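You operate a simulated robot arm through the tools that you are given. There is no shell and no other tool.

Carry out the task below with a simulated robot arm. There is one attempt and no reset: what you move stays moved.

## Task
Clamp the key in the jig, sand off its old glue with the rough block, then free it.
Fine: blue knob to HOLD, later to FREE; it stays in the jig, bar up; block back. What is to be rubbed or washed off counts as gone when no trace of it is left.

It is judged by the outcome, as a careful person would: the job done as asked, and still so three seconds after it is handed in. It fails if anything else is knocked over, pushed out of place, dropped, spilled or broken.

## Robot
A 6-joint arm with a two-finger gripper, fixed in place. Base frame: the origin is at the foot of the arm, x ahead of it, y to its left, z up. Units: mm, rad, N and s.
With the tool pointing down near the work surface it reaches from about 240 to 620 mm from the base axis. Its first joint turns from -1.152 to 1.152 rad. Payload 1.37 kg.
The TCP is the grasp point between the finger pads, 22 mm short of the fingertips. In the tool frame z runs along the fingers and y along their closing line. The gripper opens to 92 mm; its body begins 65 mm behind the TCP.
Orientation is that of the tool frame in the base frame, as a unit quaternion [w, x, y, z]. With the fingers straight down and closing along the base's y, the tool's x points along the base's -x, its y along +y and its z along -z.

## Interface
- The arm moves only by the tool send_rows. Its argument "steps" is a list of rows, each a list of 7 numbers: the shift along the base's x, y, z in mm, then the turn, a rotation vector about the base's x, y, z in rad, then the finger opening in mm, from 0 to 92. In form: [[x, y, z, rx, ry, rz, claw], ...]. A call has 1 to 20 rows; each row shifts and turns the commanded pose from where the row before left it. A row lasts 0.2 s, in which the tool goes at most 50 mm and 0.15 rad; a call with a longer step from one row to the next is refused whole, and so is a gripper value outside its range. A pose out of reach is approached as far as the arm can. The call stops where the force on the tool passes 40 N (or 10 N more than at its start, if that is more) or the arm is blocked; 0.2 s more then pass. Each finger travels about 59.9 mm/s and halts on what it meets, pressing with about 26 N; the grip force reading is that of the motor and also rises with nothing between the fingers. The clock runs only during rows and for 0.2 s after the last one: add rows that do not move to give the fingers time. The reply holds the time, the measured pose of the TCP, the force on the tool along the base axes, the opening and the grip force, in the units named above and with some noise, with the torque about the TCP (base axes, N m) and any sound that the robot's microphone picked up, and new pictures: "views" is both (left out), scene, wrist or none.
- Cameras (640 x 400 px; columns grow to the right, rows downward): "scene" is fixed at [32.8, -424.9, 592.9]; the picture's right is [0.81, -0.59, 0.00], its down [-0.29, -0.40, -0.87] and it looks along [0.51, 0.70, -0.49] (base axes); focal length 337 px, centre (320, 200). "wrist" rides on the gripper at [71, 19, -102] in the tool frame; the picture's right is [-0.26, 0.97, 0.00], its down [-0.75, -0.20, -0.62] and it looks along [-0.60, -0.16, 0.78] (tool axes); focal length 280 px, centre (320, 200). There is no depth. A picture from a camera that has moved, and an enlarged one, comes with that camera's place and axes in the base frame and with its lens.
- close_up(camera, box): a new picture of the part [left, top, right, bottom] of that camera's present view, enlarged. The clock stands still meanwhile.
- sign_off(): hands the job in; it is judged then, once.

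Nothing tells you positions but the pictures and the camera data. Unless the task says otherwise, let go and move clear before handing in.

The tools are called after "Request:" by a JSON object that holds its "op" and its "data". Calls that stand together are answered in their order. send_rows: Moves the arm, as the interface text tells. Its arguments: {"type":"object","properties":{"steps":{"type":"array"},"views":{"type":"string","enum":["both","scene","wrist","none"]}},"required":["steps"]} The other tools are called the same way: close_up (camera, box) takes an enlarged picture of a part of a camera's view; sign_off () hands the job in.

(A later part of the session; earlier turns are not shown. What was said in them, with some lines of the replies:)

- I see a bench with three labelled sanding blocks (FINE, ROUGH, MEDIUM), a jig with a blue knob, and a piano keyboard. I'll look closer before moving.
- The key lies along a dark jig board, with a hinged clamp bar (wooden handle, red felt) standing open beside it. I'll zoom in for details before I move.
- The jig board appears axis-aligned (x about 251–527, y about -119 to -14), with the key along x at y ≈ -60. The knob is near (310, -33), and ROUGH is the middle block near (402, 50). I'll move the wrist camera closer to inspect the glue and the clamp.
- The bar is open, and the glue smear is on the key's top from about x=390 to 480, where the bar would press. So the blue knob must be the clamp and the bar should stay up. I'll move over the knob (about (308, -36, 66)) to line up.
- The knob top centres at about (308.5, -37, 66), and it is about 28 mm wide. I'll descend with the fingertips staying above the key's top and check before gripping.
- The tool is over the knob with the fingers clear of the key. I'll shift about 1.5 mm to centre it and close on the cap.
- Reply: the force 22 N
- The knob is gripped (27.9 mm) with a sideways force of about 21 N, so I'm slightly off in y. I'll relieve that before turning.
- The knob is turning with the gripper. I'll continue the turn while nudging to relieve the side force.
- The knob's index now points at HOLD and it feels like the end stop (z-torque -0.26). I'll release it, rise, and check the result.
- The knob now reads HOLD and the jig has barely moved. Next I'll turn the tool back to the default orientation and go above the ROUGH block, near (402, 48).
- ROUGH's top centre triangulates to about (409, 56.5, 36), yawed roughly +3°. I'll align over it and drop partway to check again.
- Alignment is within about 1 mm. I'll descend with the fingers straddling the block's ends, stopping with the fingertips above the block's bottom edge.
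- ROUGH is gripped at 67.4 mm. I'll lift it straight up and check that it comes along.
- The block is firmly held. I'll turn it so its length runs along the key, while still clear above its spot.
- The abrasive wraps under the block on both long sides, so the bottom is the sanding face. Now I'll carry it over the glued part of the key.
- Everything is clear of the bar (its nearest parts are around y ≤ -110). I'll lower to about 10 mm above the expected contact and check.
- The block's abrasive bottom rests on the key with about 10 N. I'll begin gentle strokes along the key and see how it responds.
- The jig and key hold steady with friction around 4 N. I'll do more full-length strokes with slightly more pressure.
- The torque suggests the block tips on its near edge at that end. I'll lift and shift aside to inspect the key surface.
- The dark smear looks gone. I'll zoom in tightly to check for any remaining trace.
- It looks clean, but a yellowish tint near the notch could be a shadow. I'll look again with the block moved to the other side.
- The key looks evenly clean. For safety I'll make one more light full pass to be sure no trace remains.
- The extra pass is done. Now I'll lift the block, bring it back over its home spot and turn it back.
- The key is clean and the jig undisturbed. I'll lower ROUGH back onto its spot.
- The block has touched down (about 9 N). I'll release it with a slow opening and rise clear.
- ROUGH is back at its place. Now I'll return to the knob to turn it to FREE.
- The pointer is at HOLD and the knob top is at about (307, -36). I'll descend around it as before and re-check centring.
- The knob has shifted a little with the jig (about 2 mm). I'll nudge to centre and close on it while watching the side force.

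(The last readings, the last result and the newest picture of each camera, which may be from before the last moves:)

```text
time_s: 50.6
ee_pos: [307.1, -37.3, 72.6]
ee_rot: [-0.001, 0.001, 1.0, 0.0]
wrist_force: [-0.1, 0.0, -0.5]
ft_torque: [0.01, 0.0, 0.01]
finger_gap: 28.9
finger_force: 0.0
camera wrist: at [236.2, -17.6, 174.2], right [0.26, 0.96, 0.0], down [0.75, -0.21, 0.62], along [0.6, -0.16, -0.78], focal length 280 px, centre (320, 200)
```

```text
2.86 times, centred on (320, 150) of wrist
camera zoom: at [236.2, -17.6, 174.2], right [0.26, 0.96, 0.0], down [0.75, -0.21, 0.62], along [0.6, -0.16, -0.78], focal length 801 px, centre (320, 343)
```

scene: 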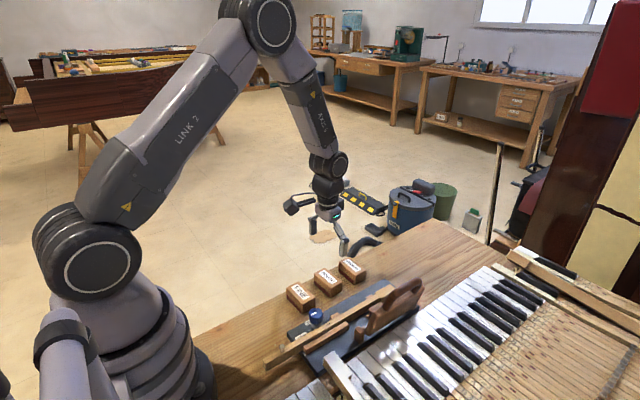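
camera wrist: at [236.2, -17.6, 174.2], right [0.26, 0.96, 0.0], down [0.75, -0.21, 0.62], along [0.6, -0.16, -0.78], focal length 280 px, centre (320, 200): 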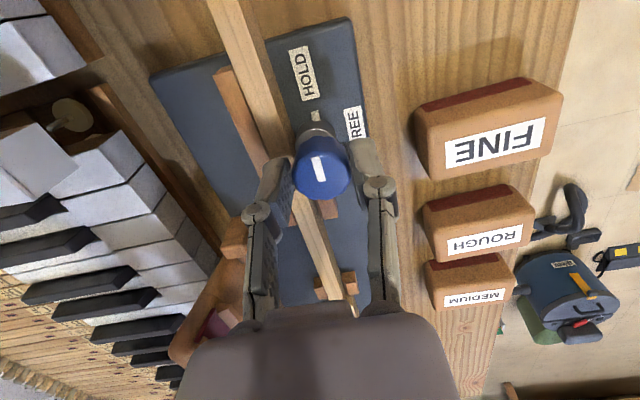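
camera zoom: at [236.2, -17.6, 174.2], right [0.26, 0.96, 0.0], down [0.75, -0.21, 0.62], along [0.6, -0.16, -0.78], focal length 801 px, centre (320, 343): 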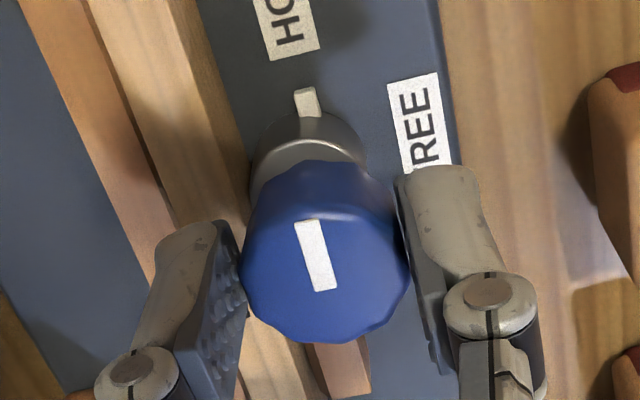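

Request:
{"op": "send_rows", "data": {"steps": [[-0.7, 0, 0, 0, 0, 0, 29], [0, 0, 0, 0, 0, 0, 15], [0, 0, 0, 0, 0, 0, 15]], "views": "none"}}

```text
time_s: 51.4
ee_pos: [305.7, -36.4, 72.6]
ee_rot: [0.0, 0.001, 1.0, 0.0]
wrist_force: [1.9, 4.2, 1.1]
ft_torque: [0.05, -0.07, 0.04]
finger_gap: 27.8
finger_force: 26.1
```

Gripped with low side forces. Now I'll turn it toward FREE in stages.

Request:
{"op": "send_rows", "data": {"steps": [[0, 0.2, 0, 0, 0, -0.1, 12], [0, 0, 0, 0, 0, -0.1, 12], [0, 0, 0, 0, 0, -0.1, 12], [0, 0, 0, 0, 0, -0.1, 12], [0, 0, 0, 0, 0, 0, 12]], "views": "wrist"}}

```text
time_s: 52.6
ee_pos: [306.3, -36.6, 71.6]
ee_rot: [0.0, 0.2, 0.98, 0.001]
wrist_force: [3.0, 22.0, 6.1]
ft_torque: [0.27, -0.12, 0.07]
finger_gap: 27.9
finger_force: 26.3
camera wrist: at [248.6, 8.8, 174.2], right [0.62, 0.79, 0.0], down [0.61, -0.48, 0.62], along [0.49, -0.39, -0.78], focal length 280 px, centre (320, 200)
```

wrist: 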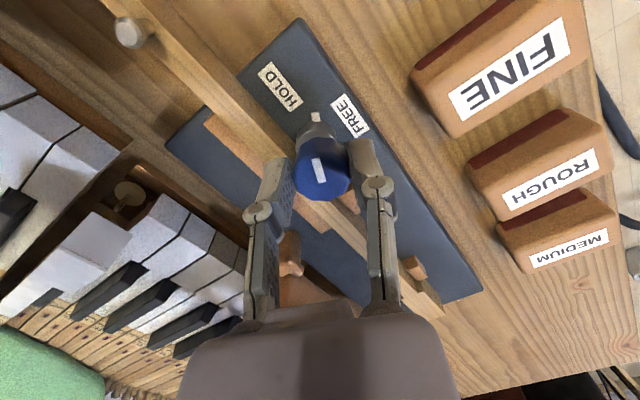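

Request:
{"op": "send_rows", "data": {"steps": [[0, 0.8, 0, 0, 0, 0, 12], [0, 0, 0, 0, 0, 0, 12]], "views": "none"}}

```text
time_s: 53.2
ee_pos: [305.9, -36.8, 72.3]
ee_rot: [0.0, 0.201, 0.98, 0.0]
wrist_force: [1.8, -0.6, 4.6]
ft_torque: [-0.01, 0.04, 0.01]
finger_gap: 27.6
finger_force: 26.5
```

Request:
{"op": "send_rows", "data": {"steps": [[0, 0.15, 0, 0, 0, -0.1, 12], [0, 0.15, 0, 0, 0, -0.1, 12], [0, 0, 0, 0, 0, -0.1, 12], [0, 0, 0, 0, 0, 0, 12]], "views": "none"}}

```text
time_s: 54.2
ee_pos: [306.6, -34.9, 73.3]
ee_rot: [0.001, 0.344, 0.939, 0.0]
wrist_force: [5.8, 0.6, 0.7]
ft_torque: [-0.11, -0.2, 0.01]
finger_gap: 27.6
finger_force: 25.9
```

Request:
{"op": "send_rows", "data": {"steps": [[0.2, 0, 0, 0, 0, -0.1, 12], [0.1, 0, 0, 0, 0, -0.1, 12], [0, 0, 0, 0, 0, -0.1, 12], [0, 0, 0, 0, 0, 0, 12]], "views": "none"}}

```text
time_s: 55.2
ee_pos: [305.9, -36.8, 71.7]
ee_rot: [-0.001, 0.481, 0.876, 0.0]
wrist_force: [12.2, 8.0, 0.8]
ft_torque: [0.12, -0.16, 0.08]
finger_gap: 27.7
finger_force: 26.3
```

Request:
{"op": "send_rows", "data": {"steps": [[0.5, 0.35, 0, 0, 0, 0, 12], [0.1, 0, 0, 0, 0, -0.1, 12], [0.1, 0, 0, 0, 0, -0.1, 12], [0, 0, 0, 0, 0, -0.1, 12], [0, 0, 0, 0, 0, 0, 12]], "views": "wrist"}}

Request:
{"op": "close_up", "data": {"camera": "scene", "box": [270, 270, 370, 350]}}

```text
time_s: 56.4
ee_pos: [307.3, -34.9, 73.3]
ee_rot: [0.0, 0.606, 0.795, 0.001]
wrist_force: [12.0, 6.6, -0.3]
ft_torque: [0.09, -0.14, 0.02]
finger_gap: 28.0
finger_force: 25.5
camera wrist: at [307.4, 37.8, 174.3], right [1.0, 0.0, 0.0], down [0.0, -0.78, 0.63], along [0.0, -0.63, -0.78], focal length 280 px, centre (320, 200)
```

wrist: 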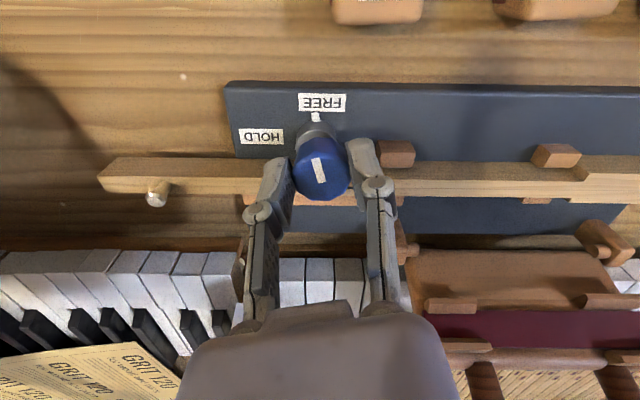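

```text
5.00 times, centred on (320, 310) of scene
camera zoom: at [32.8, -424.9, 592.9], right [0.81, -0.59, 0.0], down [-0.29, -0.4, -0.87], along [0.51, 0.7, -0.49], focal length 1684 px, centre (320, -350)
```

zoom: 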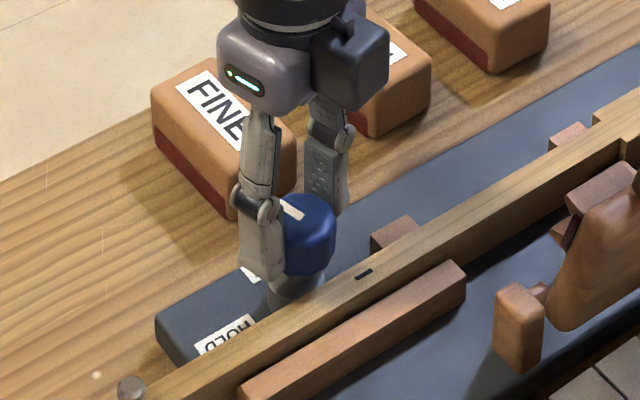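

Request:
{"op": "send_rows", "data": {"steps": [[0.5, 0.2, 0, 0, 0, 0, 12], [0.1, 0, 0, 0, 0, -0.09, 12], [0.1, 0, 0, 0, 0, -0.09, 12], [0, 0, 0, 0, 0, -0.09, 12], [0, 0, 0, 0, 0, 0, 12]], "views": "wrist"}}

Request:
{"op": "close_up", "data": {"camera": "wrist", "box": [240, 60, 400, 220]}}

```text
time_s: 57.6
ee_pos: [307.6, -35.7, 72.7]
ee_rot: [0.001, 0.709, 0.706, 0.0]
wrist_force: [12.3, -3.3, -0.1]
ft_torque: [-0.04, -0.12, 0.15]
finger_gap: 27.7
finger_force: 26.3
camera wrist: at [327.5, 35.4, 174.4], right [0.96, -0.26, 0.0], down [-0.21, -0.75, 0.62], along [-0.17, -0.6, -0.78], focal length 280 px, centre (320, 200)
```

wrist: 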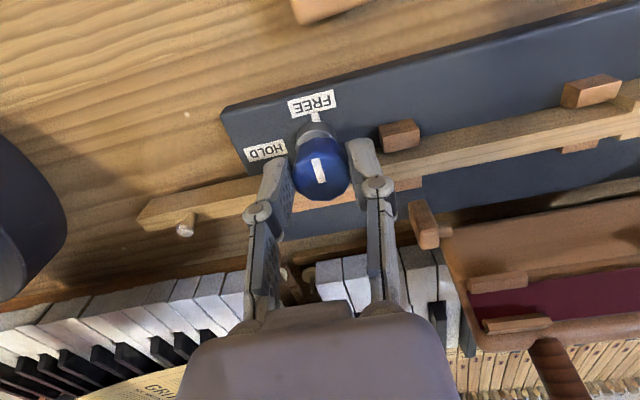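

```text
2.50 times, centred on (320, 140) of wrist
camera zoom: at [327.5, 35.4, 174.4], right [0.96, -0.26, 0.0], down [-0.21, -0.75, 0.62], along [-0.17, -0.6, -0.78], focal length 701 px, centre (320, 350)
```

zoom: 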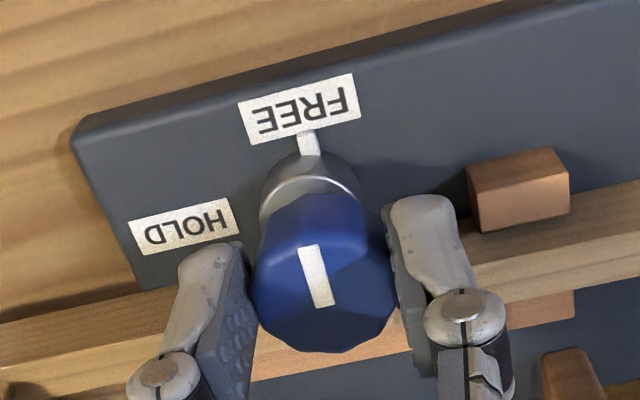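

The index points at FREE. I'll give a tiny extra turn to confirm the end stop, then release.

Request:
{"op": "send_rows", "data": {"steps": [[0.3, 0, 0, 0, 0, -0.04, 12], [0, 0, 0, 0, 0, 0, 12]], "views": "none"}}

```text
time_s: 58.2
ee_pos: [308.8, -35.1, 72.2]
ee_rot: [0.001, 0.722, 0.692, 0.0]
wrist_force: [9.7, 8.4, 0.1]
ft_torque: [0.11, -0.14, 0.27]
finger_gap: 27.9
finger_force: 26.1
```

Request:
{"op": "send_rows", "data": {"steps": [[0, 0, 0, 0, 0, 0, 32], [0, 0, 0, 0, 0, 0, 48], [0, 0, 0, 0, 0, 0, 56], [0, 0, 25, 0, 0, 0, 56], [0, 0, 40, 0, 0, 0, 56], [0, 0, 45, 0, 0, 0, 56], [0, 0, 45, 0, 0, 0, 56], [0, 0, 0, 0, 0, 0, 56]], "views": "both"}}

Request:
{"op": "close_up", "data": {"camera": "scene", "box": [270, 270, 370, 350]}}

Request:
{"op": "close_up", "data": {"camera": "scene", "box": [250, 240, 450, 400]}}

Request:
{"op": "close_up", "data": {"camera": "wrist", "box": [240, 20, 440, 180]}}

```text
time_s: 60.0
ee_pos: [308.0, -34.5, 229.5]
ee_rot: [0.0, 0.722, 0.692, 0.0]
wrist_force: [-0.2, -0.5, 1.2]
ft_torque: [0.0, -0.04, 0.0]
finger_gap: 56.1
finger_force: 0.1
camera wrist: at [329.9, 35.9, 330.2], right [0.95, -0.3, 0.0], down [-0.23, -0.74, 0.63], along [-0.19, -0.6, -0.78], focal length 280 px, centre (320, 200)
```

scene: 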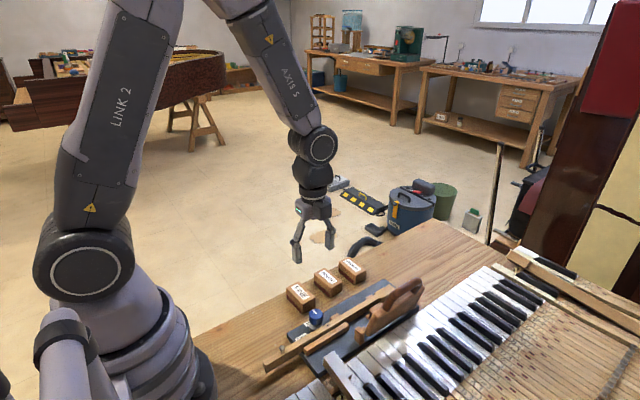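
wrist: 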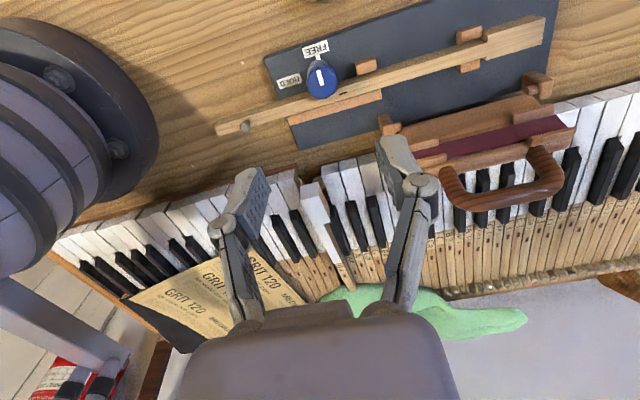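

```text
5.00 times, centred on (320, 310) of scene
camera zoom: at [32.8, -424.9, 592.9], right [0.81, -0.59, 0.0], down [-0.29, -0.4, -0.87], along [0.51, 0.7, -0.49], focal length 1684 px, centre (320, -350)
```

zoom: 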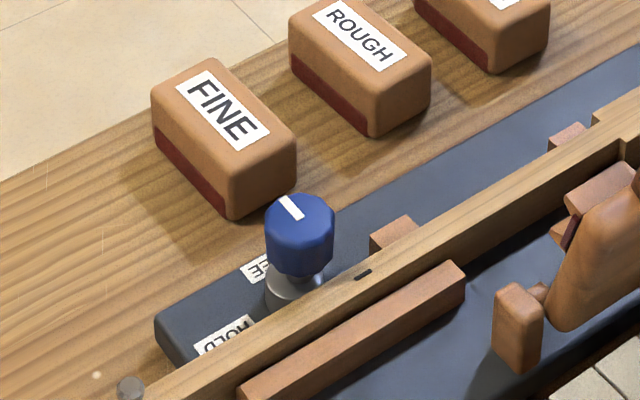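

```text
2.50 times, centred on (350, 320) of scene
camera zoom: at [32.8, -424.9, 592.9], right [0.81, -0.59, 0.0], down [-0.29, -0.4, -0.87], along [0.51, 0.7, -0.49], focal length 842 px, centre (245, -100)
```

zoom: 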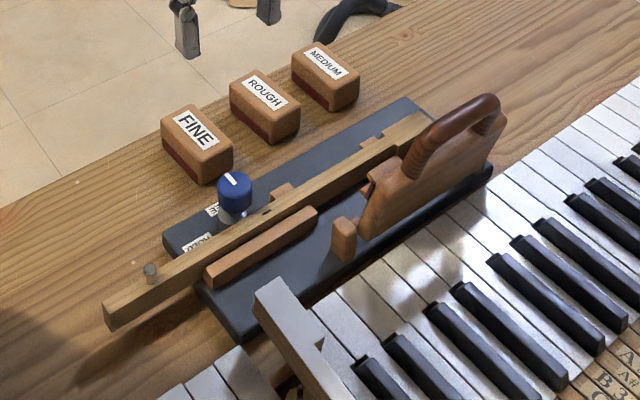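

```text
2.50 times, centred on (340, 100) of wrist
camera zoom: at [329.9, 35.9, 330.2], right [0.95, -0.3, 0.0], down [-0.23, -0.74, 0.63], along [-0.19, -0.6, -0.78], focal length 701 px, centre (270, 450)
```

zoom: 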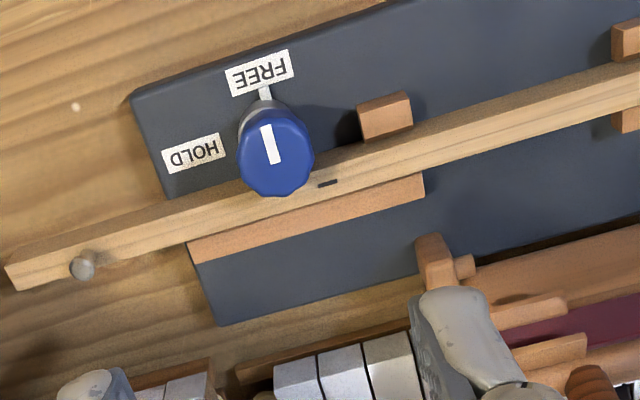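

The knob is at FREE, the key is in the jig, the bar is up and the blocks are in place. One last close look at the sanded area before handing in.

Request:
{"op": "close_up", "data": {"camera": "wrist", "box": [380, 5, 560, 105]}}

Request:
{"op": "close_up", "data": {"camera": "scene", "box": [350, 275, 410, 320]}}

Request:
{"op": "close_up", "data": {"camera": "scene", "box": [280, 230, 380, 310]}}

```text
3.56 times, centred on (470, 55) of wrist
camera zoom: at [329.9, 35.9, 330.2], right [0.95, -0.3, 0.0], down [-0.23, -0.74, 0.63], along [-0.19, -0.6, -0.78], focal length 997 px, centre (-213, 716)
```

zoom: 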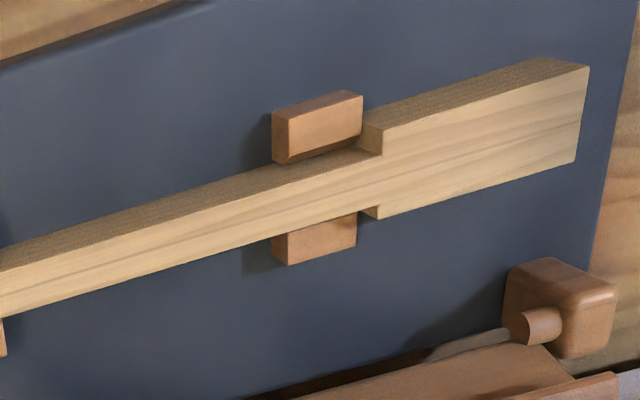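

```text
8.89 times, centred on (380, 298) of scene
camera zoom: at [32.8, -424.9, 592.9], right [0.81, -0.59, 0.0], down [-0.29, -0.4, -0.87], along [0.51, 0.7, -0.49], focal length 2993 px, centre (-213, -667)
```

zoom: 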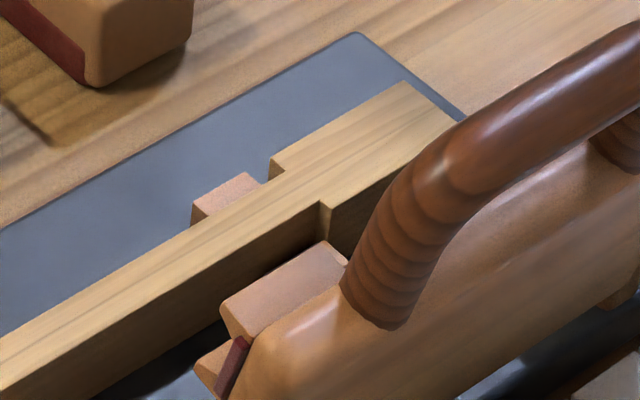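

```text
5.00 times, centred on (330, 270) of scene
camera zoom: at [32.8, -424.9, 592.9], right [0.81, -0.59, 0.0], down [-0.29, -0.4, -0.87], along [0.51, 0.7, -0.49], focal length 1684 px, centre (270, -150)
```

zoom: 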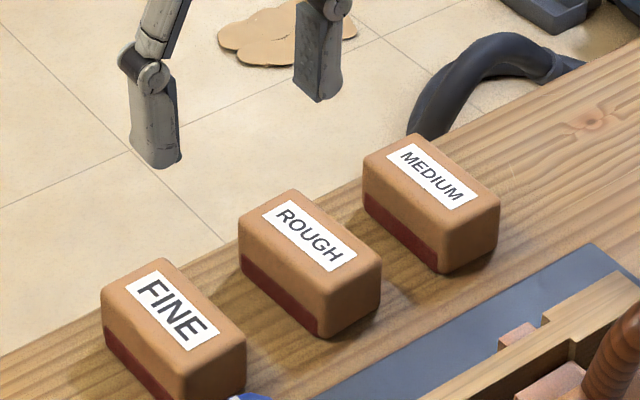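

The key is clean with only wood grain showing, and it sits in the jig with the bar up. The knob is at FREE, ROUGH is back in its spot, and the gripper is empty and clear, so I'm handing in.

Request:
{"op": "sign_off", "data": {}}

```text
The job is handed in.
```

I clamped the key, sanded its old glue off with the ROUGH block and freed it again, and the job is handed in.

- **Clamp:** I turned the blue knob to HOLD before sanding and back to FREE afterwards. It reached its end stop both times.
- **Glue:** I sanded the whole smear on the top of the key, then did one extra light pass. Close-ups from both cameras show only wood grain.
- **Key and bar:** The key is still in the jig. I never moved the bar, because lowering it would have covered the glued area.
- **Block:** ROUGH is back about 1 mm from where it started, and FINE and MEDIUM were not touched.
- **Jig shift:** Turning the knob to HOLD slid the jig board about 2–3 mm on the bench. I saw no further shift during sanding and only a slight one when I freed the knob.
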